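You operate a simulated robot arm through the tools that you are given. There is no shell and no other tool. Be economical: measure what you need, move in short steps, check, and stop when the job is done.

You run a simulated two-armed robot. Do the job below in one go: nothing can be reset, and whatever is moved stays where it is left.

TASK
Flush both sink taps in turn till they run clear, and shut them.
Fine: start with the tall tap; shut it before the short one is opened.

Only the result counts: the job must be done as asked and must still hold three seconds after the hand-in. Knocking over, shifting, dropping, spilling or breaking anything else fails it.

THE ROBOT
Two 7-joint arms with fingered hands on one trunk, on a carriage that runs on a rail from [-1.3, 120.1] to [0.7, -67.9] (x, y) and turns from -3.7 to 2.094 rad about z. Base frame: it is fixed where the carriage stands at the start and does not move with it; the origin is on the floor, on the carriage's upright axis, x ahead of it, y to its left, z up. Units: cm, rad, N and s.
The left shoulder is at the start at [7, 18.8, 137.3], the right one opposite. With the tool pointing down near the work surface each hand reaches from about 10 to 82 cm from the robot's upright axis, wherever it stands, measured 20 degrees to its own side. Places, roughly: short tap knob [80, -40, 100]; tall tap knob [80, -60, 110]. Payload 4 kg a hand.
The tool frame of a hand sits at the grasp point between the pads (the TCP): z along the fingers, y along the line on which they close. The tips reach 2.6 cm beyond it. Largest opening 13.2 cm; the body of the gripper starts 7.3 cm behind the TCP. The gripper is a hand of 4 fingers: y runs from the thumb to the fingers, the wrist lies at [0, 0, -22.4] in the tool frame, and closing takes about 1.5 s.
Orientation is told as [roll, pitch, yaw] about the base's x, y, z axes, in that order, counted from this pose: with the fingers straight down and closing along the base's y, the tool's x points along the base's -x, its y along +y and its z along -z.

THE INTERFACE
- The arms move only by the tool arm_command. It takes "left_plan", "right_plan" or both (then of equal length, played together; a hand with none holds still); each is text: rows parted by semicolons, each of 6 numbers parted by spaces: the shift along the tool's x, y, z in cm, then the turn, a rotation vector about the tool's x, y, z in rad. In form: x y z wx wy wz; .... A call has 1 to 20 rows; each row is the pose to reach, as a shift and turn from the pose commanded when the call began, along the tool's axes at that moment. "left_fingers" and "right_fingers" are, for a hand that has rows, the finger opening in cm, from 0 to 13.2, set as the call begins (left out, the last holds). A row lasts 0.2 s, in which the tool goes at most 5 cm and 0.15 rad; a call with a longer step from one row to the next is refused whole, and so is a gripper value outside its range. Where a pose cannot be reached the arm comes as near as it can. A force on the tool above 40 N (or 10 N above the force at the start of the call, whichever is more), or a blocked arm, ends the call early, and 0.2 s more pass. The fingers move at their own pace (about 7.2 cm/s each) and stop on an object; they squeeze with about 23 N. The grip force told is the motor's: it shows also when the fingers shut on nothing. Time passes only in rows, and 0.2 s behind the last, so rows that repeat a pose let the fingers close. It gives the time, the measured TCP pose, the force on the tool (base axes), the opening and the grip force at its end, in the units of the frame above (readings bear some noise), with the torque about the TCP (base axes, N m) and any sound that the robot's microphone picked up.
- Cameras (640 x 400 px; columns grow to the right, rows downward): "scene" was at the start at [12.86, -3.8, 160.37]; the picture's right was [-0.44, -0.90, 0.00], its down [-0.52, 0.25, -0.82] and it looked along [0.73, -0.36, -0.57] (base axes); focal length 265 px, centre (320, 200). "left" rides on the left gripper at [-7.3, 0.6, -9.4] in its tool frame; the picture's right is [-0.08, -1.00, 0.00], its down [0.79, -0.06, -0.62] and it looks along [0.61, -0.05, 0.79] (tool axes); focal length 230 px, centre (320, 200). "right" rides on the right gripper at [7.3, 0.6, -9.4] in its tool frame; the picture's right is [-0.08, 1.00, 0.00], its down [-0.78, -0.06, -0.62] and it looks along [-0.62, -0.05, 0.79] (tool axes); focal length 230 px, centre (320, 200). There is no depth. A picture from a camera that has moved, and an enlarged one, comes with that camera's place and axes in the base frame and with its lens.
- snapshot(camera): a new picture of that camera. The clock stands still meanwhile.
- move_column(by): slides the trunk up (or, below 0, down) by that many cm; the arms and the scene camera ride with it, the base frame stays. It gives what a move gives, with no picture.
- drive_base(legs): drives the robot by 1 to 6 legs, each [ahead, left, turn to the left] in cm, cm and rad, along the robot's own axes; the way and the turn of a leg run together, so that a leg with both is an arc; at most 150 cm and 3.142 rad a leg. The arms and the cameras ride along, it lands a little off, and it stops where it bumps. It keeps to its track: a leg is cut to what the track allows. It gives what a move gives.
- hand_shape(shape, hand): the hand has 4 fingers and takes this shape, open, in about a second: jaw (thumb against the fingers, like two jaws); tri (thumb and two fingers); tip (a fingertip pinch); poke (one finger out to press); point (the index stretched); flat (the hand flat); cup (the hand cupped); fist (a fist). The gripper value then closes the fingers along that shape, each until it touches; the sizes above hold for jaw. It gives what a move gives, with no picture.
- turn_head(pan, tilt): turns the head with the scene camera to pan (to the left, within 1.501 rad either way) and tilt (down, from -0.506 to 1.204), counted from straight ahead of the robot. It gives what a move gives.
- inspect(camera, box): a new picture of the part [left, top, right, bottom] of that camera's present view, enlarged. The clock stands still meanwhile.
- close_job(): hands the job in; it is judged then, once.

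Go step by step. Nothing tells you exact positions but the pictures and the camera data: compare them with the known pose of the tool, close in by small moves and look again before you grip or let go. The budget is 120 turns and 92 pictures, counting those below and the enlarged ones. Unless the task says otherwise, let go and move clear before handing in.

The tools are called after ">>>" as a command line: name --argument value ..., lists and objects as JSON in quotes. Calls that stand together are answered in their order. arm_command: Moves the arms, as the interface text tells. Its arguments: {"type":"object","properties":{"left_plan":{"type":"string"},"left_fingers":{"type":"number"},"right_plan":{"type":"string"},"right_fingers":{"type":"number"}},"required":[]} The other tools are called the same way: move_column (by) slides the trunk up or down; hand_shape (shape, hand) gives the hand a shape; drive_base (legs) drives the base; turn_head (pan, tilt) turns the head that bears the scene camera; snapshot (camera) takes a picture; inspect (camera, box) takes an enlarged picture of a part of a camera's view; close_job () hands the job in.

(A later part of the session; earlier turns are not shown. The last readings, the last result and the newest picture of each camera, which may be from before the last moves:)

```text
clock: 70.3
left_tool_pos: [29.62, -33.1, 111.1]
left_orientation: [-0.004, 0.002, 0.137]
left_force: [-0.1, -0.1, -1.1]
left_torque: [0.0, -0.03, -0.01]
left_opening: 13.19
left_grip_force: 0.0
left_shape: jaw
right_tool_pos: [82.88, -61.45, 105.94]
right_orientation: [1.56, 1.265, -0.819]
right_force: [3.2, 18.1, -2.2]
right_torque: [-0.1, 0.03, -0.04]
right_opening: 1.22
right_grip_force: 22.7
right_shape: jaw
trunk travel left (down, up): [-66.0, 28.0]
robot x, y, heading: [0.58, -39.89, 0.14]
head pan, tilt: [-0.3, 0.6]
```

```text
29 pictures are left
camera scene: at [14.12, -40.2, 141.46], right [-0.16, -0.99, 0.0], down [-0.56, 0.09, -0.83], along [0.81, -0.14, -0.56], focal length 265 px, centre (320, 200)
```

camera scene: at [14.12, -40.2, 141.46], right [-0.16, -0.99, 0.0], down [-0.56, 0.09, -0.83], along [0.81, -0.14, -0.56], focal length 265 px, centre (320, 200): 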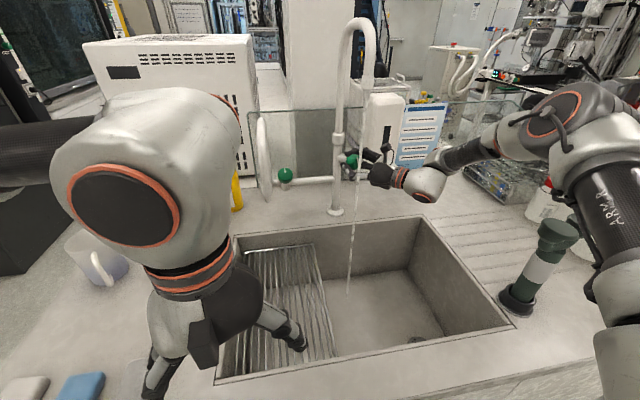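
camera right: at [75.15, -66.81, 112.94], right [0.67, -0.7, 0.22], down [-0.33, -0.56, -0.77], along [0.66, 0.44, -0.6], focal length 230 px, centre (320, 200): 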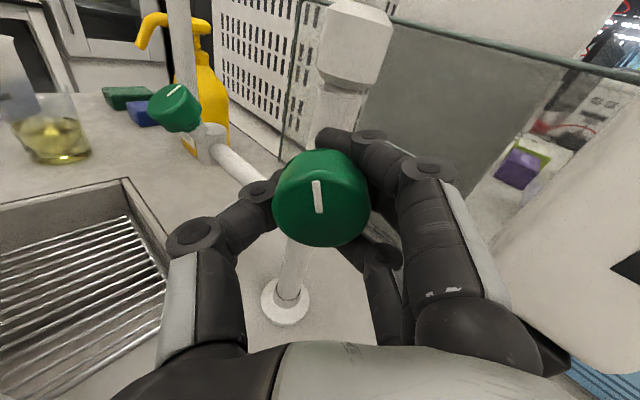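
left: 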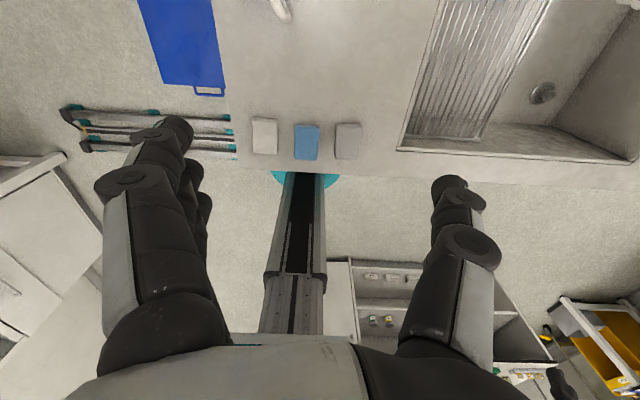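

The knob turns and a thin stream runs into the sink. I'll open further and look at its colour.

>>> arm_command --right_plan "0 0.07 0 0 0 -0.12; 0.05 0.15 0 0 0 -0.24; 0.05 0.2 0 0 0 -0.36; 0.1 0.25 0 0 0 -0.48; 0.1 0.25 0 0 0 -0.48; 0.1 0.25 0 0 0 -0.48"

>>> inspect --camera "scene" --box '[270, 60, 430, 340]'

```text
clock: 71.7
left_tool_pos: [29.77, -33.22, 111.07]
left_orientation: [-0.002, 0.002, 0.137]
left_force: [0.6, 0.1, -0.4]
left_torque: [0.01, 0.02, 0.01]
left_opening: 13.18
left_grip_force: 0.1
left_shape: jaw
right_tool_pos: [83.26, -61.71, 105.98]
right_orientation: [1.562, 0.789, -0.816]
right_force: [1.9, 17.4, -9.6]
right_torque: [-0.2, 0.09, -0.04]
right_opening: 1.19
right_grip_force: 22.8
right_shape: jaw
trunk travel left (down, up): [-66.0, 28.0]
robot x, y, heading: [0.19, -40.11, 0.133]
head pan, tilt: [-0.3, 0.6]
```

```text
1.43 times, centred on (350, 200) of scene
camera zoom: at [14.25, -40.25, 141.44], right [-0.16, -0.99, 0.0], down [-0.56, 0.09, -0.82], along [0.81, -0.14, -0.57], focal length 378 px, centre (277, 200)
```

zoom: 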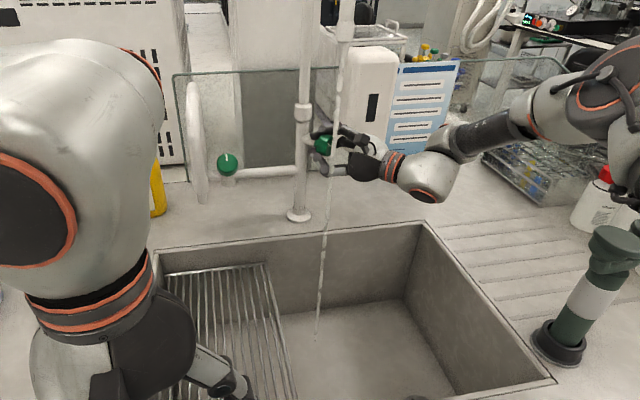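

Water runs. Zooming on the stream for colour.

>>> inspect --camera "scene" --box '[330, 100, 390, 300]'

```text
2.00 times, centred on (360, 200) of scene
camera zoom: at [14.25, -40.25, 141.44], right [-0.16, -0.99, 0.0], down [-0.56, 0.09, -0.82], along [0.81, -0.14, -0.57], focal length 530 px, centre (240, 200)
```

zoom: 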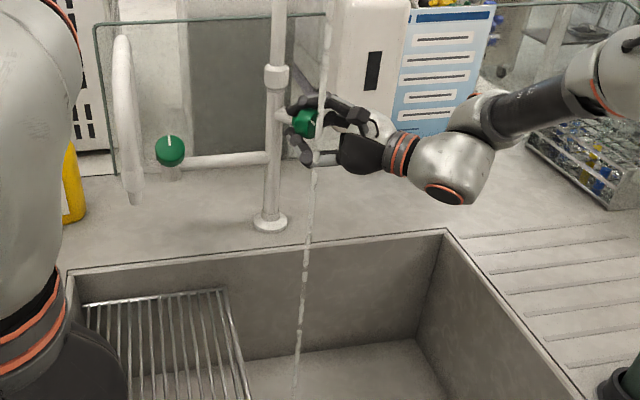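

>>> inspect --camera "scene" --box '[340, 215, 372, 235]'

```text
16.00 times, centred on (356, 225) of scene
camera zoom: at [14.25, -40.25, 141.44], right [-0.16, -0.99, 0.0], down [-0.56, 0.09, -0.82], along [0.81, -0.14, -0.57], focal length 4237 px, centre (-256, -200)
```

zoom: 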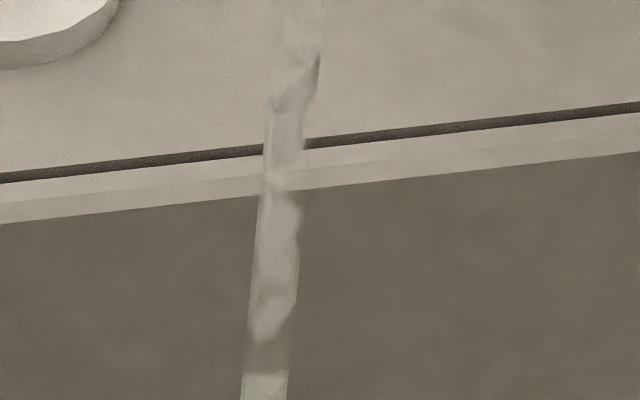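

The stream looks slightly cloudy and uneven. I'll let it run 4 s and compare.

>>> arm_command --right_plan "0 0 0 0 0 0; 0 0 0 0 0 0; 0 0 0 0 0 0; 0 0 0 0 0 0; 0 0 0 0 0 0; 0 0 0 0 0 0; 0 0 0 0 0 0; 0 0 0 0 0 0; 0 0 0 0 0 0; 0 0 0 0 0 0; 0 0 0 0 0 0; 0 0 0 0 0 0; 0 0 0 0 0 0; 0 0 0 0 0 0; 0 0 0 0 0 0; 0 0 0 0 0 0; 0 0 0 0 0 0; 0 0 0 0 0 0; 0 0 0 0 0 0; 0 0 0 0 0 0"

>>> inspect --camera "scene" --box '[340, 215, 372, 235]'

```text
clock: 75.9
left_tool_pos: [29.77, -33.21, 110.99]
left_orientation: [-0.001, 0.001, 0.136]
left_force: [-0.4, 0.4, -0.4]
left_torque: [-0.01, 0.02, -0.03]
left_opening: 13.2
left_grip_force: 0.1
left_shape: jaw
right_tool_pos: [83.23, -61.73, 105.98]
right_orientation: [1.564, 0.789, -0.813]
right_force: [1.2, 16.2, -9.8]
right_torque: [-0.19, 0.15, -0.03]
right_opening: 1.22
right_grip_force: 23.3
right_shape: jaw
trunk travel left (down, up): [-66.0, 28.0]
robot x, y, heading: [0.52, -39.54, 0.138]
head pan, tilt: [-0.3, 0.6]
```

```text
16.00 times, centred on (356, 225) of scene
camera zoom: at [14.27, -40.28, 141.45], right [-0.16, -0.99, 0.0], down [-0.56, 0.09, -0.82], along [0.81, -0.14, -0.57], focal length 4237 px, centre (-256, -200)
```

zoom: 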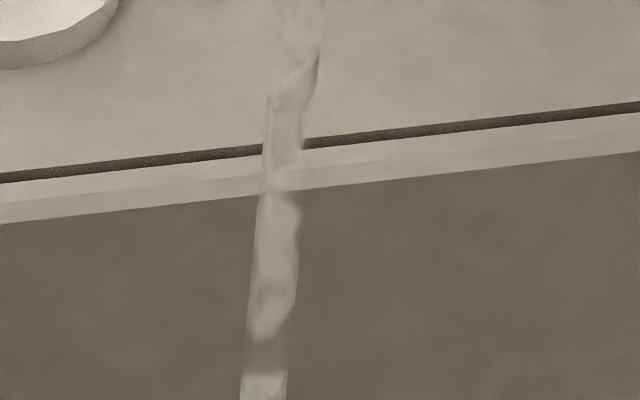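

No change visible. I'll open further (0.45 rad more), run it longer, and check again.

>>> arm_command --right_plan "0.05 0.02 0 0 0 -0.12; 0.08 0.05 0 0 0 -0.24; 0.1 0.08 0 0 0 -0.36; 0.1 0.1 0 0 0 -0.45; 0.1 0.1 0 0 0 -0.45; 0.1 0.1 0 0 0 -0.45; 0.1 0.1 0 0 0 -0.45; 0.1 0.1 0 0 0 -0.45; 0.1 0.1 0 0 0 -0.45; 0.1 0.1 0 0 0 -0.45; 0.1 0.1 0 0 0 -0.45; 0.1 0.1 0 0 0 -0.45; 0.1 0.1 0 0 0 -0.45; 0.1 0.1 0 0 0 -0.45; 0.1 0.1 0 0 0 -0.45; 0.1 0.1 0 0 0 -0.45; 0.1 0.1 0 0 0 -0.45; 0.1 0.1 0 0 0 -0.45; 0.1 0.1 0 0 0 -0.45; 0.1 0.1 0 0 0 -0.45"

>>> inspect --camera "scene" --box '[330, 80, 394, 120]'

>>> inspect --camera "scene" --box '[320, 200, 400, 300]'

```text
clock: 80.1
left_tool_pos: [29.83, -33.27, 111.03]
left_orientation: [0.001, 0.002, 0.139]
left_force: [-1.0, 0.1, -0.4]
left_torque: [-0.01, 0.01, -0.02]
left_opening: 13.2
left_grip_force: 0.0
left_shape: jaw
right_tool_pos: [83.33, -61.67, 106.1]
right_orientation: [1.567, 0.34, -0.812]
right_force: [7.1, 6.4, -7.0]
right_torque: [-0.15, 0.06, -0.15]
right_opening: 1.18
right_grip_force: 23.3
right_shape: jaw
trunk travel left (down, up): [-66.0, 28.0]
robot x, y, heading: [0.36, -39.82, 0.138]
head pan, tilt: [-0.3, 0.6]
```

```text
10.00 times, centred on (362, 100) of scene
camera zoom: at [14.31, -40.45, 141.44], right [-0.16, -0.99, 0.0], down [-0.56, 0.09, -0.82], along [0.81, -0.14, -0.57], focal length 2648 px, centre (-100, 1200)
```

zoom: 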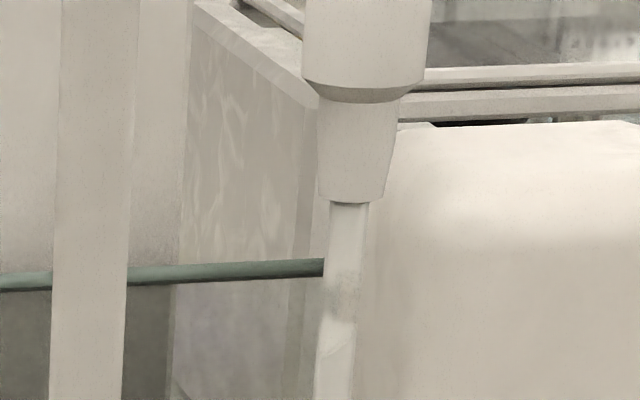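

```text
4.00 times, centred on (360, 250) of scene
camera zoom: at [14.31, -40.45, 141.44], right [-0.16, -0.99, 0.0], down [-0.56, 0.09, -0.82], along [0.81, -0.14, -0.57], focal length 1059 px, centre (160, 0)
```

zoom: 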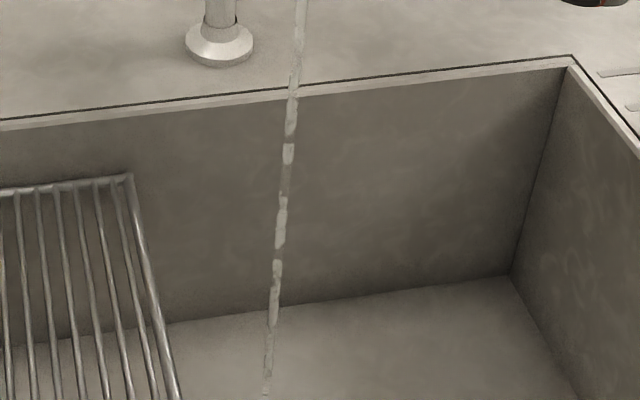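

It looks colourless, but I'm not sure it's fully clear. I'll run 8 s more and compare the same patch.

>>> arm_command --right_plan "0 0 0 0 0 0; 0 0 0 0 0 0; 0 0 0 0 0 0; 0 0 0 0 0 0; 0 0 0 0 0 0; 0 0 0 0 0 0; 0 0 0 0 0 0; 0 0 0 0 0 0; 0 0 0 0 0 0; 0 0 0 0 0 0; 0 0 0 0 0 0; 0 0 0 0 0 0; 0 0 0 0 0 0; 0 0 0 0 0 0; 0 0 0 0 0 0; 0 0 0 0 0 0; 0 0 0 0 0 0; 0 0 0 0 0 0; 0 0 0 0 0 0; 0 0 0 0 0 0"

>>> arm_command --right_plan "0 0 0 0 0 0; 0 0 0 0 0 0; 0 0 0 0 0 0; 0 0 0 0 0 0; 0 0 0 0 0 0; 0 0 0 0 0 0; 0 0 0 0 0 0; 0 0 0 0 0 0; 0 0 0 0 0 0; 0 0 0 0 0 0; 0 0 0 0 0 0; 0 0 0 0 0 0; 0 0 0 0 0 0; 0 0 0 0 0 0; 0 0 0 0 0 0; 0 0 0 0 0 0; 0 0 0 0 0 0; 0 0 0 0 0 0; 0 0 0 0 0 0; 0 0 0 0 0 0"

>>> inspect --camera "scene" --box '[320, 200, 400, 300]'

```text
clock: 84.3
left_tool_pos: [29.82, -33.36, 111.09]
left_orientation: [0.0, 0.002, 0.138]
left_force: [-0.1, 0.8, 0.3]
left_torque: [0.01, 0.03, -0.02]
left_opening: 13.21
left_grip_force: 0.0
left_shape: jaw
right_tool_pos: [83.48, -61.78, 106.2]
right_orientation: [1.568, 0.339, -0.81]
right_force: [7.2, 8.2, -6.6]
right_torque: [-0.14, 0.11, -0.16]
right_opening: 1.21
right_grip_force: 23.4
right_shape: jaw
trunk travel left (down, up): [-66.0, 28.0]
robot x, y, heading: [0.0, -40.15, 0.137]
head pan, tilt: [-0.3, 0.6]
```

```text
clock: 88.5
left_tool_pos: [29.87, -33.34, 111.01]
left_orientation: [0.001, 0.002, 0.138]
left_force: [0.4, -1.1, 0.5]
left_torque: [-0.01, 0.01, 0.0]
left_opening: 13.21
left_grip_force: 0.0
left_shape: jaw
right_tool_pos: [83.43, -61.71, 106.2]
right_orientation: [1.567, 0.341, -0.809]
right_force: [7.1, 6.8, -7.0]
right_torque: [-0.1, 0.1, -0.12]
right_opening: 1.21
right_grip_force: 22.4
right_shape: jaw
trunk travel left (down, up): [-66.0, 28.0]
robot x, y, heading: [0.34, -40.35, 0.135]
head pan, tilt: [-0.3, 0.6]
```

```text
4.00 times, centred on (360, 250) of scene
camera zoom: at [14.31, -40.45, 141.44], right [-0.16, -0.99, 0.0], down [-0.56, 0.09, -0.82], along [0.81, -0.14, -0.57], focal length 1059 px, centre (160, 0)
```

zoom: 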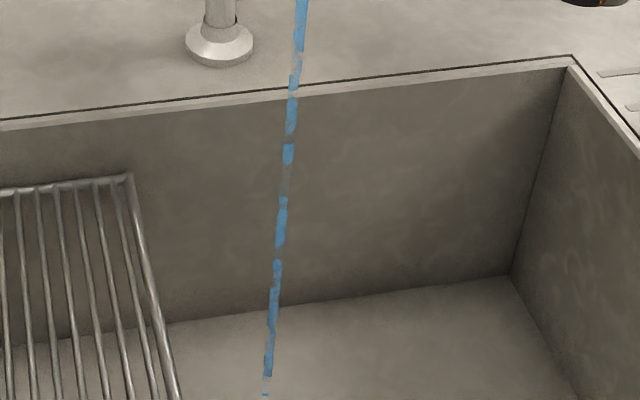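

The stream turned blue: it now runs clear (the grey was stale water). Shutting the tall tap by turning back 1.23 rad plus a hair.

>>> arm_command --right_plan "0.05 -0.04 0 0 0 0.125; 0.1 -0.08 0 0 0 0.25; 0.16 -0.12 0 0 0 0.375; 0.22 -0.17 0 0 0 0.5; 0.27 -0.21 0 0 0 0.625; 0.32 -0.25 0 0 0 0.75; 0.38 -0.3 0 0 0 0.875; 0.43 -0.34 0 0 0 1.0; 0.48 -0.38 0 0 0 1.125; 0.54 -0.42 0 0 0 1.25; 0.54 -0.42 0 0 0 1.3; 0.54 -0.42 0 0 0 1.3"

>>> snapshot --camera "scene"

>>> snapshot --camera "right"

```text
clock: 91.1
left_tool_pos: [29.81, -33.28, 111.06]
left_orientation: [-0.002, 0.001, 0.139]
left_force: [-1.1, 0.4, 0.4]
left_torque: [0.0, -0.01, -0.03]
left_opening: 13.2
left_grip_force: 0.0
left_shape: jaw
right_tool_pos: [82.87, -61.36, 105.97]
right_orientation: [-1.523, 1.502, 2.381]
right_force: [5.8, 12.0, -3.0]
right_torque: [-0.29, -0.33, -0.17]
right_opening: 1.19
right_grip_force: 23.0
right_shape: jaw
trunk travel left (down, up): [-66.0, 28.0]
robot x, y, heading: [0.04, -39.74, 0.134]
head pan, tilt: [-0.3, 0.6]
```

```text
21 pictures are left
camera scene: at [14.21, -40.33, 141.46], right [-0.16, -0.99, 0.0], down [-0.56, 0.09, -0.82], along [0.81, -0.14, -0.57], focal length 265 px, centre (320, 200)
```

scene: 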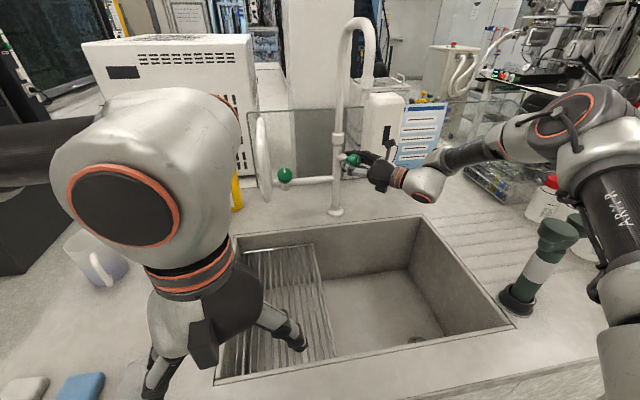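

```text
20 pictures are left
camera right: at [76.87, -68.55, 113.11], right [0.68, -0.72, -0.15], down [-0.53, -0.34, -0.78], along [0.51, 0.61, -0.61], focal length 230 px, centre (320, 200)
```

right: 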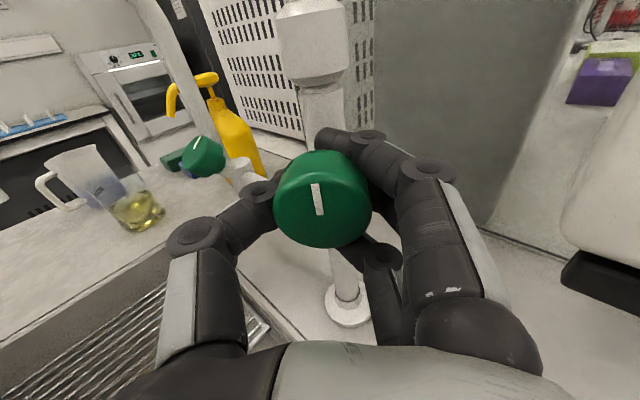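

The tall tap is shut with no stream. I'll release, back off, and study the short knob.

>>> arm_command --right_plan "0 0 0 0 0 0; 0 0 0 0 0 0; 0 0 0 0 0 0; 0 0 0 0 0 0; 0 0 0 0 0 0; 0 0 -2.5 0 0 0; 0 0 -5 0 0 0; 0 0 -9 0 0 0; 0 0 -13 0 0 0; 0 0 -17 0 0 0; 0 0 -17 0 0 0" --right_fingers 7.5

>>> inspect --camera "scene" --box '[240, 110, 380, 220]'

>>> inspect --camera "right" --box '[80, 0, 400, 200]'

```text
clock: 93.5
left_tool_pos: [29.77, -33.27, 111.19]
left_orientation: [-0.001, 0.001, 0.139]
left_force: [0.1, 0.4, -0.5]
left_torque: [0.01, 0.03, -0.04]
left_opening: 13.19
left_grip_force: 0.2
left_shape: jaw
right_tool_pos: [70.37, -73.04, 105.84]
right_orientation: [-1.53, 1.502, 2.374]
right_force: [0.3, 0.3, 0.3]
right_torque: [-0.04, -0.03, 0.01]
right_opening: 7.45
right_grip_force: 0.1
right_shape: jaw
trunk travel left (down, up): [-66.0, 28.0]
robot x, y, heading: [0.46, -39.8, 0.134]
head pan, tilt: [-0.3, 0.6]
```

```text
3.64 times, centred on (310, 165) of scene
camera zoom: at [14.15, -40.47, 141.46], right [-0.16, -0.99, 0.0], down [-0.56, 0.09, -0.82], along [0.81, -0.14, -0.57], focal length 963 px, centre (356, 327)
```

zoom: 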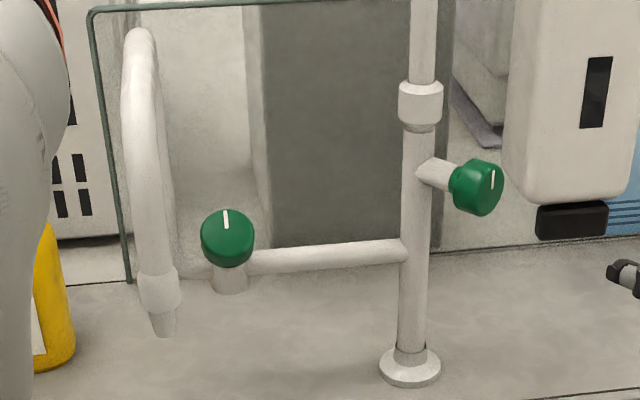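

```text
2.00 times, centred on (240, 100) of right
camera zoom: at [64.34, -80.38, 113.12], right [0.68, -0.72, -0.15], down [-0.53, -0.34, -0.78], along [0.51, 0.61, -0.61], focal length 460 px, centre (480, 400)
```

zoom: 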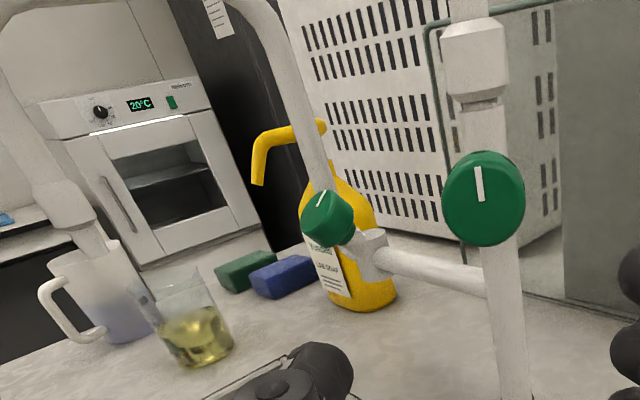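

The short knob's face is at about (82.6,-41.7,103.7), tilted up about 48° toward the robot, next to its arch (plane y≈-37). I'll retract and reorient the hand thumb-up, pitched down to suit, before moving the base.

>>> arm_command --right_plan "1.11 -0.69 -0.84 -0.0778 -0.0142 0.1145; 2.23 -1.37 -1.69 -0.1556 -0.0284 0.229; 3.34 -2.06 -2.53 -0.2334 -0.0426 0.3435; 4.46 -2.74 -3.37 -0.3111 -0.0569 0.458; 5.57 -3.43 -4.21 -0.3889 -0.0711 0.5725; 6.69 -4.11 -5.06 -0.4667 -0.0853 0.687; 7.8 -4.8 -5.9 -0.5445 -0.0995 0.8015; 8.91 -5.49 -6.74 -0.6223 -0.1137 0.916; 10.03 -6.17 -7.59 -0.7001 -0.1279 1.0305; 11.14 -6.86 -8.43 -0.7779 -0.1421 1.145; 12.26 -7.54 -9.27 -0.8556 -0.1564 1.2595; 13.37 -8.23 -10.11 -0.9334 -0.1706 1.374; 14.49 -8.91 -10.96 -1.0112 -0.1848 1.4885; 15.6 -9.6 -11.8 -1.089 -0.199 1.603; 15.6 -9.6 -11.8 -1.089 -0.199 1.603"

>>> snapshot --camera "scene"

```text
clock: 96.7
left_tool_pos: [29.65, -33.44, 110.99]
left_orientation: [-0.001, 0.0, 0.138]
left_force: [0.3, -0.7, 0.8]
left_torque: [-0.01, -0.01, 0.02]
left_opening: 13.19
left_grip_force: 0.0
left_shape: jaw
right_tool_pos: [56.02, -75.18, 122.22]
right_orientation: [-0.718, 0.004, 1.769]
right_force: [-0.3, -0.1, -0.6]
right_torque: [-0.03, 0.0, -0.03]
right_opening: 7.44
right_grip_force: 0.1
right_shape: jaw
trunk travel left (down, up): [-66.0, 28.0]
robot x, y, heading: [0.48, -39.99, 0.137]
head pan, tilt: [-0.3, 0.6]
```

```text
17 pictures are left
camera scene: at [14.09, -40.58, 141.46], right [-0.16, -0.99, 0.0], down [-0.56, 0.09, -0.82], along [0.81, -0.14, -0.57], focal length 265 px, centre (320, 200)
```

scene: 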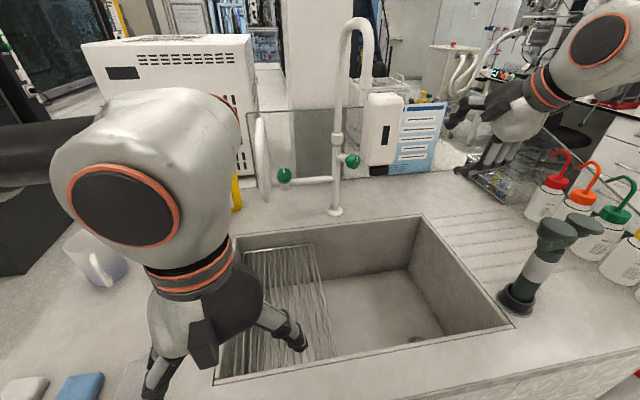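

Orientation is as wanted. Next: trunk up 10 cm, drive 15 cm left; the hand at x=56 stays clear of the spouts.

>>> move_column --by 10

>>> drive_base --legs '[[0, 15, 0]]'

>>> snapshot --camera "scene"

```text
clock: 98.1
left_tool_pos: [29.67, -33.45, 120.99]
left_orientation: [0.0, -0.002, 0.137]
left_force: [0.0, -0.3, 0.0]
left_torque: [0.01, 0.01, -0.02]
left_opening: 13.18
left_grip_force: 0.0
left_shape: jaw
right_tool_pos: [56.03, -75.17, 132.24]
right_orientation: [-0.72, 0.001, 1.767]
right_force: [0.1, -0.4, -0.9]
right_torque: [0.01, 0.01, 0.02]
right_opening: 7.43
right_grip_force: 0.0
right_shape: jaw
trunk travel left (down, up): [-76.0, 18.0]
robot x, y, heading: [0.46, -40.11, 0.135]
head pan, tilt: [-0.3, 0.6]
```

```text
clock: 99.4
left_tool_pos: [29.54, -19.71, 121.17]
left_orientation: [0.003, -0.001, 0.134]
left_force: [0.1, 1.2, -0.7]
left_torque: [0.06, -0.02, -0.05]
left_opening: 13.17
left_grip_force: 0.1
left_shape: jaw
right_tool_pos: [55.72, -61.49, 132.06]
right_orientation: [-0.721, 0.001, 1.765]
right_force: [-1.3, 0.4, -1.0]
right_torque: [0.02, 0.01, 0.02]
right_opening: 7.47
right_grip_force: 0.0
right_shape: jaw
trunk travel left (down, up): [-76.0, 18.0]
robot x, y, heading: [0.14, -25.65, 0.135]
head pan, tilt: [-0.3, 0.6]
```

```text
16 pictures are left
camera scene: at [13.91, -26.79, 151.46], right [-0.17, -0.99, 0.0], down [-0.56, 0.1, -0.82], along [0.81, -0.14, -0.57], focal length 265 px, centre (320, 200)
```

scene: 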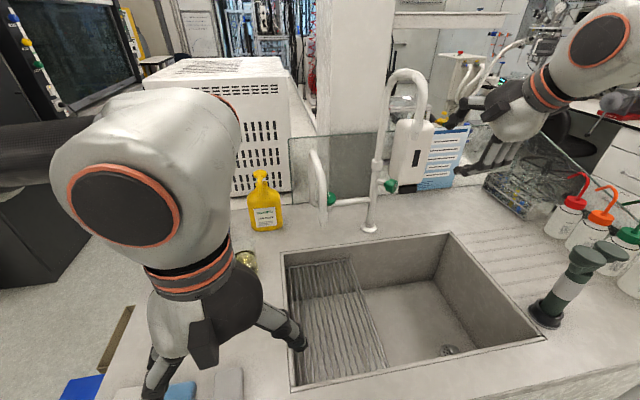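

Clear. Moving the right hand left, then forward and down to a standoff in front of the short knob.

>>> arm_command --right_plan "-4 -0.6 0.5 0 0 0; -8 -1.2 1 0 0 0; -12 -1.8 1.6 0 0 0; -15.7 -2.4 2.1 0 0 0; -15.4 -2.7 6.5 0 0 0; -15.1 -3 11 0 0 0; -14.8 -3.3 15.5 0 0 0; -14.5 -3.6 19 0 0 0; -14.1 -4 23 0 0 0; -14.1 -4 23 0 0 0"

>>> snapshot --camera "scene"

>>> snapshot --camera "right"

```text
clock: 101.6
left_tool_pos: [29.39, -19.48, 121.15]
left_orientation: [0.001, 0.001, 0.134]
left_force: [0.1, 0.0, 0.0]
left_torque: [-0.01, 0.01, 0.0]
left_opening: 13.24
left_grip_force: 0.1
left_shape: jaw
right_tool_pos: [70.99, -43.87, 117.49]
right_orientation: [-0.723, 0.001, 1.766]
right_force: [-0.5, 0.0, 0.2]
right_torque: [0.0, 0.02, 0.01]
right_opening: 7.46
right_grip_force: 0.1
right_shape: jaw
trunk travel left (down, up): [-76.0, 18.0]
robot x, y, heading: [0.12, -25.65, 0.133]
head pan, tilt: [-0.3, 0.6]
```

```text
15 pictures are left
camera scene: at [13.76, -26.44, 151.48], right [-0.17, -0.99, 0.0], down [-0.56, 0.09, -0.83], along [0.81, -0.14, -0.56], focal length 265 px, centre (320, 200)
```

scene: 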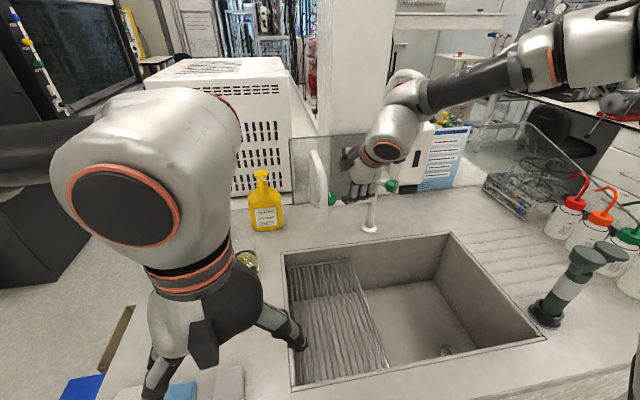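

```text
14 pictures are left
camera right: at [65.87, -52.42, 124.08], right [-0.75, -0.07, -0.66], down [-0.51, 0.7, 0.5], along [0.43, 0.71, -0.56], focal length 230 px, centre (320, 200)
```

right: 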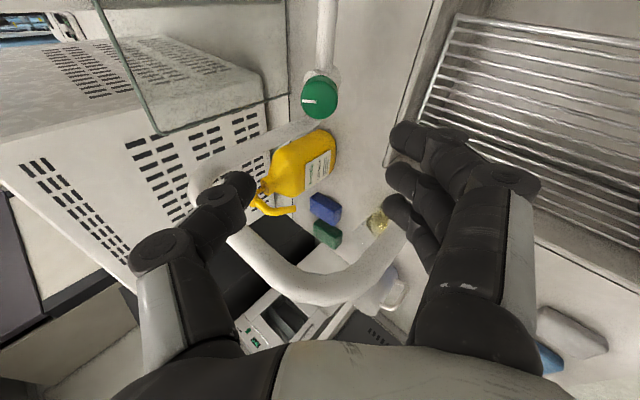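

Knob is lined up within 0.5 cm, about 17.7 cm ahead, and the forearm stays clear of the tall spout. Advancing 12 cm.

>>> arm_command --right_plan "0.2 0 3 0 0 0; 0.4 0 6 0 0 0; 0.4 0 9 0 0 0; 0.4 0 12 0 0 0; 0.4 0 12 0 0 0"

>>> snapshot --camera "right"

>>> snapshot --camera "scene"

```text
clock: 102.8
left_tool_pos: [29.27, -19.33, 121.2]
left_orientation: [0.0, 0.002, 0.133]
left_force: [0.1, 0.4, 0.1]
left_torque: [0.0, -0.02, 0.02]
left_opening: 13.18
left_grip_force: 0.0
left_shape: jaw
right_tool_pos: [78.79, -42.78, 108.62]
right_orientation: [-0.721, 0.0, 1.764]
right_force: [-0.3, 0.4, 0.1]
right_torque: [-0.02, 0.01, 0.0]
right_opening: 7.47
right_grip_force: 0.0
right_shape: jaw
trunk travel left (down, up): [-76.0, 18.0]
robot x, y, heading: [0.15, -25.66, 0.129]
head pan, tilt: [-0.3, 0.6]
```

```text
13 pictures are left
camera right: at [73.57, -51.33, 115.18], right [-0.75, -0.07, -0.66], down [-0.51, 0.7, 0.5], along [0.43, 0.71, -0.56], focal length 230 px, centre (320, 200)
```

right: 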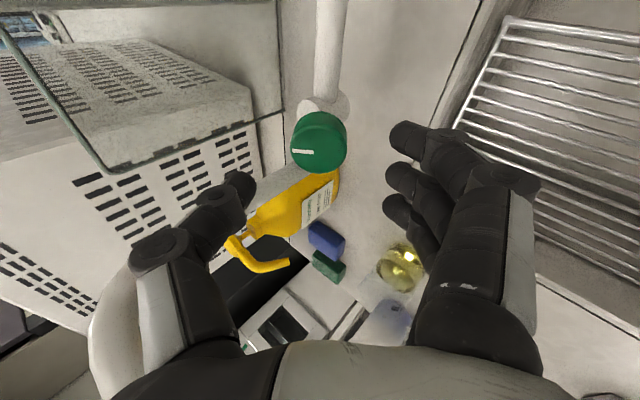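

```text
12 pictures are left
camera scene: at [13.75, -26.45, 151.49], right [-0.17, -0.99, 0.0], down [-0.56, 0.09, -0.83], along [0.81, -0.14, -0.56], focal length 265 px, centre (320, 200)
```

scene: 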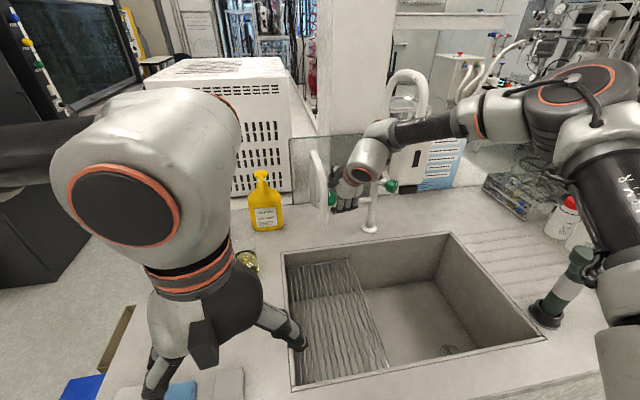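

On line; face about 5.8 cm ahead. Final advance of 6.7 cm, then check.

>>> arm_command --right_plan "0 -0.1 2 0 0 0; 0 -0.1 4 0 0 0; 0 -0.1 5.5 0 0 0; 0 -0.1 6.7 0 0 0; 0 -0.1 6.7 0 0 0"

>>> snapshot --camera "right"

```text
clock: 104.0
left_tool_pos: [29.43, -19.32, 121.09]
left_orientation: [0.0, 0.0, 0.134]
left_force: [-0.9, 0.5, 1.4]
left_torque: [-0.02, -0.05, 0.01]
left_opening: 13.19
left_grip_force: 0.2
left_shape: jaw
right_tool_pos: [80.31, -44.04, 105.87]
right_orientation: [-0.721, 0.002, 1.767]
right_force: [-0.7, 0.5, 0.0]
right_torque: [0.03, 0.04, 0.01]
right_opening: 7.46
right_grip_force: 0.1
right_shape: jaw
right hand out of reach, approached as far as the arm can: row 2, 3, 4, 5
trunk travel left (down, up): [-76.0, 18.0]
robot x, y, heading: [0.28, -25.94, 0.129]
head pan, tilt: [-0.3, 0.6]
```

```text
11 pictures are left
camera right: at [75.13, -52.51, 112.5], right [-0.75, -0.07, -0.66], down [-0.51, 0.7, 0.5], along [0.43, 0.71, -0.56], focal length 230 px, centre (320, 200)
```

right: 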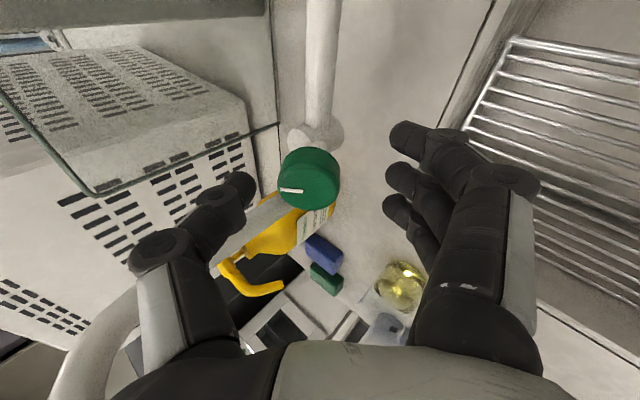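

Reach limit again. I'll back off, raise the hand, lower the trunk 7 cm, and look.

>>> arm_command --right_plan "-0.5 0 -2 0 0 0; -1 0 -4 0 0 0; -1.3 -2 -6 0 0 0; -1.5 -4 -8.5 0 0 0; -1.5 -4 -8.5 0 0 0"

>>> move_column --by -7

>>> snapshot --camera "right"

```text
clock: 105.2
left_tool_pos: [29.6, -19.37, 121.12]
left_orientation: [0.001, 0.0, 0.135]
left_force: [-0.7, 0.7, 0.0]
left_torque: [0.01, 0.03, -0.02]
left_opening: 13.18
left_grip_force: 0.0
left_shape: jaw
right_tool_pos: [77.49, -42.78, 114.84]
right_orientation: [-0.721, 0.002, 1.764]
right_force: [0.1, -0.2, 0.7]
right_torque: [0.02, 0.02, -0.02]
right_opening: 7.46
right_grip_force: 0.0
right_shape: jaw
trunk travel left (down, up): [-76.0, 18.0]
robot x, y, heading: [0.04, -25.76, 0.128]
head pan, tilt: [-0.3, 0.6]
```

```text
clock: 106.3
left_tool_pos: [29.55, -19.26, 114.17]
left_orientation: [-0.001, 0.0, 0.135]
left_force: [0.6, -0.1, -1.4]
left_torque: [0.0, 0.02, -0.01]
left_opening: 13.19
left_grip_force: 0.1
left_shape: jaw
right_tool_pos: [77.4, -42.9, 107.86]
right_orientation: [-0.721, 0.002, 1.764]
right_force: [0.2, -0.4, -0.5]
right_torque: [-0.02, 0.01, -0.05]
right_opening: 7.46
right_grip_force: 0.0
right_shape: jaw
trunk travel left (down, up): [-69.0, 25.0]
robot x, y, heading: [0.19, -25.98, 0.13]
head pan, tilt: [-0.3, 0.6]
```

```text
10 pictures are left
camera right: at [72.36, -51.39, 114.4], right [-0.75, -0.07, -0.66], down [-0.51, 0.7, 0.5], along [0.43, 0.71, -0.56], focal length 230 px, centre (320, 200)
```

right: 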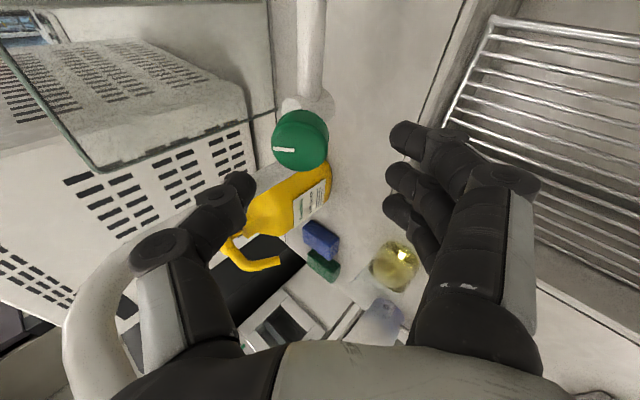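

Correcting 1.7 cm toward the thumb side and advancing 7 cm.

>>> arm_command --right_plan "0.1 -1.7 0 0 0 0; 0.1 -1.7 2 0 0 0; 0.1 -1.7 4 0 0 0; 0.1 -1.7 5.6 0 0 0; 0.1 -1.7 7 0 0 0; 0.1 -1.7 7 0 0 0"

>>> snapshot --camera "right"

```text
clock: 107.7
left_tool_pos: [29.43, -19.31, 114.15]
left_orientation: [0.001, 0.001, 0.134]
left_force: [-0.1, -0.8, -1.1]
left_torque: [0.01, 0.03, -0.03]
left_opening: 13.19
left_grip_force: 0.1
left_shape: jaw
right_tool_pos: [82.31, -42.63, 104.31]
right_orientation: [-0.72, 0.002, 1.766]
right_force: [-0.5, 0.5, 1.2]
right_torque: [-0.02, 0.02, -0.01]
right_opening: 7.46
right_grip_force: 0.1
right_shape: jaw
right hand out of reach, approached as far as the arm can: row 4, 5, 6
trunk travel left (down, up): [-69.0, 25.0]
robot x, y, heading: [0.27, -26.01, 0.13]
head pan, tilt: [-0.3, 0.6]
```

```text
9 pictures are left
camera right: at [77.26, -51.17, 110.79], right [-0.75, -0.07, -0.66], down [-0.51, 0.7, 0.5], along [0.43, 0.71, -0.56], focal length 230 px, centre (320, 200)
```

right: 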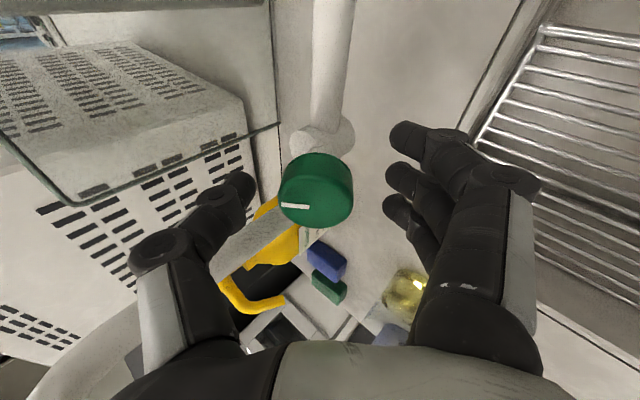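

TCP is at the face plane. I'll nudge y, lower the trunk 2 cm (gaining depth), re-centre and look.

>>> arm_command --right_plan "0 -0.6 0 0 0 0; 0 -1.2 0 0 0 0; 0 -1.2 0 0 0 0"

>>> move_column --by -2

>>> snapshot --camera "right"

```text
clock: 108.5
left_tool_pos: [29.48, -19.28, 114.08]
left_orientation: [-0.001, 0.0, 0.135]
left_force: [0.6, -0.6, 1.1]
left_torque: [0.0, 0.01, 0.02]
left_opening: 13.18
left_grip_force: 0.1
left_shape: jaw
right_tool_pos: [82.82, -42.81, 105.21]
right_orientation: [-0.722, 0.001, 1.767]
right_force: [-0.3, -0.1, -0.1]
right_torque: [0.02, -0.02, -0.02]
right_opening: 7.45
right_grip_force: 0.1
right_shape: jaw
right hand out of reach, approached as far as the arm can: row 2, 3
trunk travel left (down, up): [-69.0, 25.0]
robot x, y, heading: [0.47, -25.31, 0.132]
head pan, tilt: [-0.3, 0.6]
```

```text
clock: 109.2
left_tool_pos: [29.41, -19.32, 112.11]
left_orientation: [0.002, 0.001, 0.134]
left_force: [0.5, -0.6, -0.4]
left_torque: [-0.04, 0.01, 0.0]
left_opening: 13.19
left_grip_force: 0.1
left_shape: jaw
right_tool_pos: [82.98, -42.83, 103.24]
right_orientation: [-0.723, 0.002, 1.766]
right_force: [1.1, 0.0, -0.4]
right_torque: [0.03, 0.0, 0.06]
right_opening: 7.48
right_grip_force: 0.1
right_shape: jaw
trunk travel left (down, up): [-67.0, 27.0]
robot x, y, heading: [0.07, -25.3, 0.133]
head pan, tilt: [-0.3, 0.6]
```

```text
8 pictures are left
camera right: at [77.76, -51.34, 109.73], right [-0.75, -0.07, -0.66], down [-0.51, 0.7, 0.5], along [0.43, 0.71, -0.56], focal length 230 px, centre (320, 200)
```

right: 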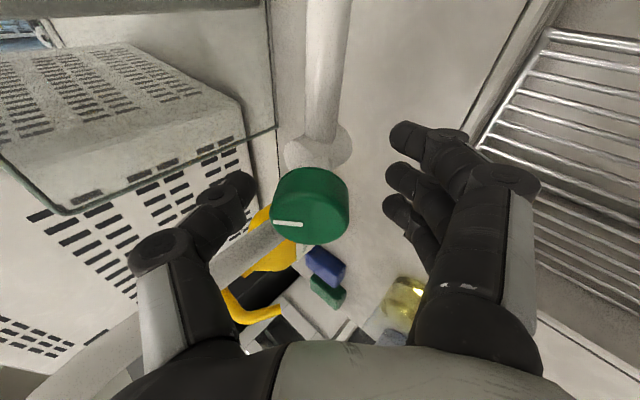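

Depth is good; a small re-centre (x -0.6, y -0.6), then close.

>>> arm_command --right_plan "-0.3 -0.3 0 0 0 0; -0.6 -0.6 0 0 0 0; -0.6 -0.6 0 0 0 0"

>>> arm_command --right_plan "0 0 0 0 0 0; 0 0 0 0 0 0; 0 0 0 0 0 0; 0 0 0 0 0 0; 0 0 0 0 0 0; 0 0 0 0 0 0; 0 0 0 0 0 0; 0 0 0 0 0 0" --right_fingers 2

>>> snapshot --camera "right"

```text
clock: 110.0
left_tool_pos: [29.6, -19.25, 112.21]
left_orientation: [0.001, 0.0, 0.136]
left_force: [0.6, 0.7, 0.1]
left_torque: [0.03, 0.0, 0.0]
left_opening: 13.2
left_grip_force: 0.1
left_shape: jaw
right_tool_pos: [82.75, -42.42, 103.81]
right_orientation: [-0.721, 0.001, 1.765]
right_force: [-0.1, 0.2, 0.4]
right_torque: [0.0, 0.02, 0.01]
right_opening: 7.45
right_grip_force: 0.0
right_shape: jaw
right hand out of reach, approached as far as the arm can: row 2, 3
trunk travel left (down, up): [-67.0, 27.0]
robot x, y, heading: [0.19, -26.18, 0.132]
head pan, tilt: [-0.3, 0.6]
```

```text
clock: 111.8
left_tool_pos: [29.47, -19.35, 112.22]
left_orientation: [-0.001, 0.001, 0.134]
left_force: [0.0, -0.1, 0.8]
left_torque: [-0.03, -0.01, 0.02]
left_opening: 13.19
left_grip_force: 0.1
left_shape: jaw
right_tool_pos: [82.83, -42.39, 103.8]
right_orientation: [-0.721, -0.002, 1.765]
right_force: [6.2, -1.3, 5.3]
right_torque: [0.02, -0.08, -0.02]
right_opening: 2.59
right_grip_force: 23.4
right_shape: jaw
trunk travel left (down, up): [-67.0, 27.0]
robot x, y, heading: [0.42, -25.78, 0.134]
head pan, tilt: [-0.3, 0.6]
```

```text
7 pictures are left
camera right: at [77.79, -50.98, 110.3], right [-0.75, -0.07, -0.66], down [-0.51, 0.7, 0.5], along [0.43, 0.71, -0.56], focal length 230 px, centre (320, 200)
```

right: 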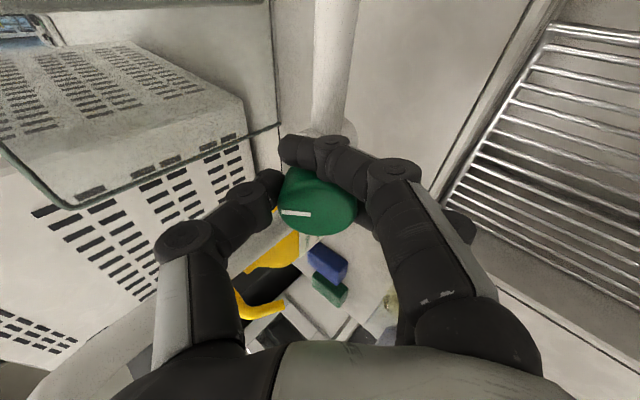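

Gripped. Turning counter-clockwise about the knob's axis by 0.8 rad, then looking at mark and stream.

>>> arm_command --right_plan "0 0 0 -0.027 0 -0.128; 0 0 0 -0.055 0 -0.255; 0 0 0 -0.082 0 -0.383; 0 0 0 -0.11 0 -0.51; 0 0 0 -0.137 0 -0.638; 0 0 0 -0.164 0 -0.766; 0 0 0 -0.18 0 -0.84; 0 0 0 -0.18 0 -0.84"

>>> snapshot --camera "scene"

```text
clock: 112.9
left_tool_pos: [29.89, -19.02, 111.92]
left_orientation: [0.0, 0.006, 0.135]
left_force: [0.5, -0.1, 0.0]
left_torque: [0.02, -0.01, 0.0]
left_opening: 13.18
left_grip_force: 0.1
left_shape: jaw
right_tool_pos: [82.21, -42.93, 104.18]
right_orientation: [-0.515, 0.347, 2.253]
right_force: [30.4, 11.3, -1.2]
right_torque: [-0.03, 0.02, -0.43]
right_opening: 3.03
right_grip_force: 22.9
right_shape: jaw
right hand out of reach, approached as far as the arm can: row 2, 3, 4, 5
trunk travel left (down, up): [-67.0, 27.0]
robot x, y, heading: [0.39, -25.33, 0.134]
head pan, tilt: [-0.3, 0.6]
stopped in row 5 (right hand): the force on the tool passed its limit at 41 N (the readings are from after the stop); the commanded pose is now the measured one
```

```text
6 pictures are left
camera scene: at [14.5, -26.16, 142.38], right [-0.16, -0.99, 0.0], down [-0.56, 0.09, -0.82], along [0.81, -0.14, -0.57], focal length 265 px, centre (320, 200)
```

scene: 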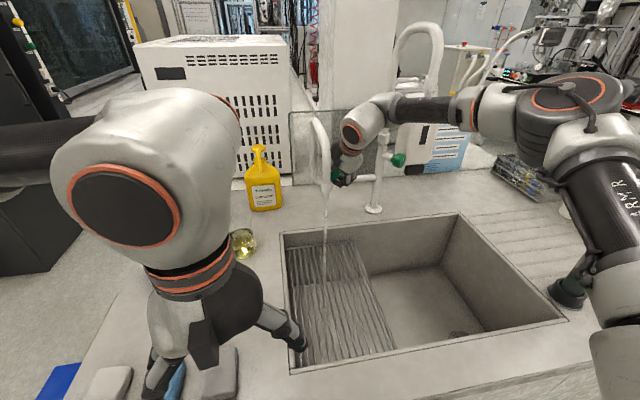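

The short tap is running. Holding still about 17 s to flush, then checking the colour.

>>> arm_command --right_plan "0 0 0 0 0 0; 0 0 0 0 0 0; 0 0 0 0 0 0; 0 0 0 0 0 0; 0 0 0 0 0 0; 0 0 0 0 0 0; 0 0 0 0 0 0; 0 0 0 0 0 0; 0 0 0 0 0 0; 0 0 0 0 0 0; 0 0 0 0 0 0; 0 0 0 0 0 0; 0 0 0 0 0 0; 0 0 0 0 0 0; 0 0 0 0 0 0; 0 0 0 0 0 0; 0 0 0 0 0 0; 0 0 0 0 0 0; 0 0 0 0 0 0; 0 0 0 0 0 0"

>>> arm_command --right_plan "0 0 0 0 0 0; 0 0 0 0 0 0; 0 0 0 0 0 0; 0 0 0 0 0 0; 0 0 0 0 0 0; 0 0 0 0 0 0; 0 0 0 0 0 0; 0 0 0 0 0 0; 0 0 0 0 0 0; 0 0 0 0 0 0; 0 0 0 0 0 0; 0 0 0 0 0 0; 0 0 0 0 0 0; 0 0 0 0 0 0; 0 0 0 0 0 0; 0 0 0 0 0 0; 0 0 0 0 0 0; 0 0 0 0 0 0; 0 0 0 0 0 0; 0 0 0 0 0 0"

>>> arm_command --right_plan "0 0 0 0 0 0; 0 0 0 0 0 0; 0 0 0 0 0 0; 0 0 0 0 0 0; 0 0 0 0 0 0; 0 0 0 0 0 0; 0 0 0 0 0 0; 0 0 0 0 0 0; 0 0 0 0 0 0; 0 0 0 0 0 0; 0 0 0 0 0 0; 0 0 0 0 0 0; 0 0 0 0 0 0; 0 0 0 0 0 0; 0 0 0 0 0 0; 0 0 0 0 0 0; 0 0 0 0 0 0; 0 0 0 0 0 0; 0 0 0 0 0 0; 0 0 0 0 0 0"

>>> arm_command --right_plan "0 0 0 0 0 0; 0 0 0 0 0 0; 0 0 0 0 0 0; 0 0 0 0 0 0; 0 0 0 0 0 0; 0 0 0 0 0 0; 0 0 0 0 0 0; 0 0 0 0 0 0; 0 0 0 0 0 0; 0 0 0 0 0 0; 0 0 0 0 0 0; 0 0 0 0 0 0; 0 0 0 0 0 0; 0 0 0 0 0 0; 0 0 0 0 0 0; 0 0 0 0 0 0; 0 0 0 0 0 0; 0 0 0 0 0 0; 0 0 0 0 0 0; 0 0 0 0 0 0"

>>> inspect --camera "scene" --box '[280, 110, 440, 290]'

```text
clock: 117.1
left_tool_pos: [29.85, -19.03, 111.92]
left_orientation: [-0.001, 0.006, 0.137]
left_force: [0.2, -0.4, -0.6]
left_torque: [0.05, 0.01, 0.02]
left_opening: 13.2
left_grip_force: 0.2
left_shape: jaw
right_tool_pos: [82.11, -43.02, 104.12]
right_orientation: [-0.509, 0.345, 2.253]
right_force: [34.1, 15.8, 4.9]
right_torque: [0.05, -0.15, -0.45]
right_opening: 3.51
right_grip_force: 23.0
right_shape: jaw
trunk travel left (down, up): [-67.0, 27.0]
robot x, y, heading: [0.59, -25.76, 0.134]
head pan, tilt: [-0.3, 0.6]
```

```text
clock: 121.3
left_tool_pos: [29.9, -19.06, 111.87]
left_orientation: [-0.001, 0.006, 0.136]
left_force: [0.8, -0.8, -0.4]
left_torque: [-0.02, 0.0, 0.02]
left_opening: 13.18
left_grip_force: 0.2
left_shape: jaw
right_tool_pos: [82.15, -42.98, 104.13]
right_orientation: [-0.511, 0.345, 2.254]
right_force: [35.2, 15.3, 4.5]
right_torque: [0.1, -0.12, -0.44]
right_opening: 3.51
right_grip_force: 23.4
right_shape: jaw
trunk travel left (down, up): [-67.0, 27.0]
robot x, y, heading: [0.07, -25.74, 0.134]
head pan, tilt: [-0.3, 0.6]
```

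```text
clock: 125.5
left_tool_pos: [29.92, -19.13, 111.9]
left_orientation: [-0.005, 0.006, 0.137]
left_force: [-0.8, 0.0, 0.4]
left_torque: [-0.02, 0.0, 0.0]
left_opening: 13.19
left_grip_force: 0.0
left_shape: jaw
right_tool_pos: [82.06, -42.96, 104.09]
right_orientation: [-0.511, 0.346, 2.253]
right_force: [35.0, 14.8, 4.3]
right_torque: [0.07, -0.14, -0.45]
right_opening: 3.53
right_grip_force: 23.1
right_shape: jaw
trunk travel left (down, up): [-67.0, 27.0]
robot x, y, heading: [0.57, -25.27, 0.132]
head pan, tilt: [-0.3, 0.6]
```

```text
clock: 129.7
left_tool_pos: [29.88, -19.07, 112.02]
left_orientation: [-0.003, 0.004, 0.135]
left_force: [0.0, -0.3, -0.3]
left_torque: [0.01, -0.01, 0.0]
left_opening: 13.21
left_grip_force: 0.0
left_shape: jaw
right_tool_pos: [82.15, -43.04, 103.99]
right_orientation: [-0.509, 0.345, 2.255]
right_force: [34.2, 15.2, 5.4]
right_torque: [0.09, -0.17, -0.43]
right_opening: 3.54
right_grip_force: 22.6
right_shape: jaw
trunk travel left (down, up): [-67.0, 27.0]
robot x, y, heading: [0.46, -25.84, 0.137]
head pan, tilt: [-0.3, 0.6]
```

```text
2.22 times, centred on (360, 200) of scene
camera zoom: at [14.51, -26.11, 142.41], right [-0.17, -0.99, 0.0], down [-0.56, 0.09, -0.82], along [0.81, -0.14, -0.57], focal length 588 px, centre (231, 200)
```

zoom: 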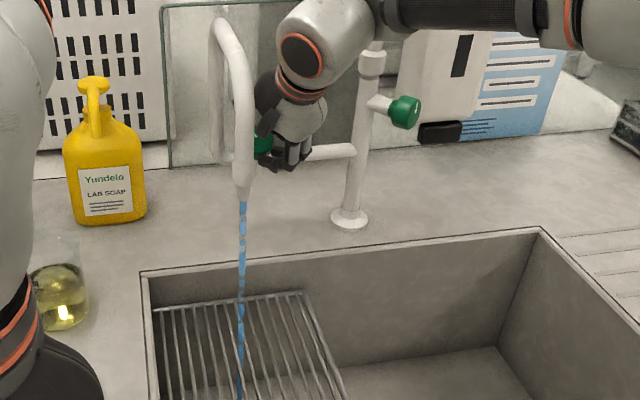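

It runs blue, i.e. clear. Shutting it: turning back 0.6 rad plus a margin onto the stop.

>>> arm_command --right_plan "0 -0.15 0.1 0.024 0 0.12; 0 -0.3 0.25 0.047 0 0.236; -0.1 -0.45 0.35 0.071 0 0.355; -0.1 -0.6 0.5 0.094 0 0.473; -0.14 -0.74 0.6 0.118 0 0.591; -0.14 -0.74 0.6 0.14 0 0.7; -0.14 -0.74 0.6 0.155 0 0.78; -0.14 -0.74 0.6 0.155 0 0.78"

>>> snapshot --camera "scene"

```text
clock: 131.5
left_tool_pos: [29.28, -19.31, 112.19]
left_orientation: [0.001, 0.0, 0.136]
left_force: [0.3, -0.3, -0.1]
left_torque: [0.01, 0.01, 0.02]
left_opening: 13.18
left_grip_force: 0.0
left_shape: jaw
right_tool_pos: [82.22, -42.8, 104.16]
right_orientation: [-0.75, -0.128, 1.621]
right_force: [-6.8, 0.0, 4.0]
right_torque: [-0.08, 0.41, 0.32]
right_opening: 2.59
right_grip_force: 22.8
right_shape: jaw
trunk travel left (down, up): [-67.0, 27.0]
robot x, y, heading: [0.62, -25.79, 0.132]
head pan, tilt: [-0.3, 0.6]
```

```text
4 pictures are left
camera scene: at [13.71, -26.44, 142.49], right [-0.17, -0.99, 0.0], down [-0.56, 0.09, -0.83], along [0.81, -0.14, -0.56], focal length 265 px, centre (320, 200)
```

scene: 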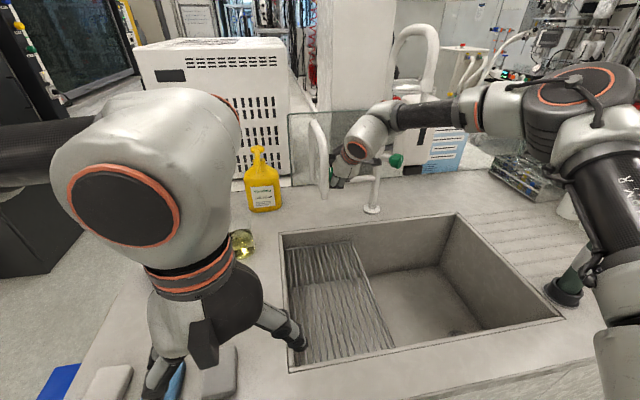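

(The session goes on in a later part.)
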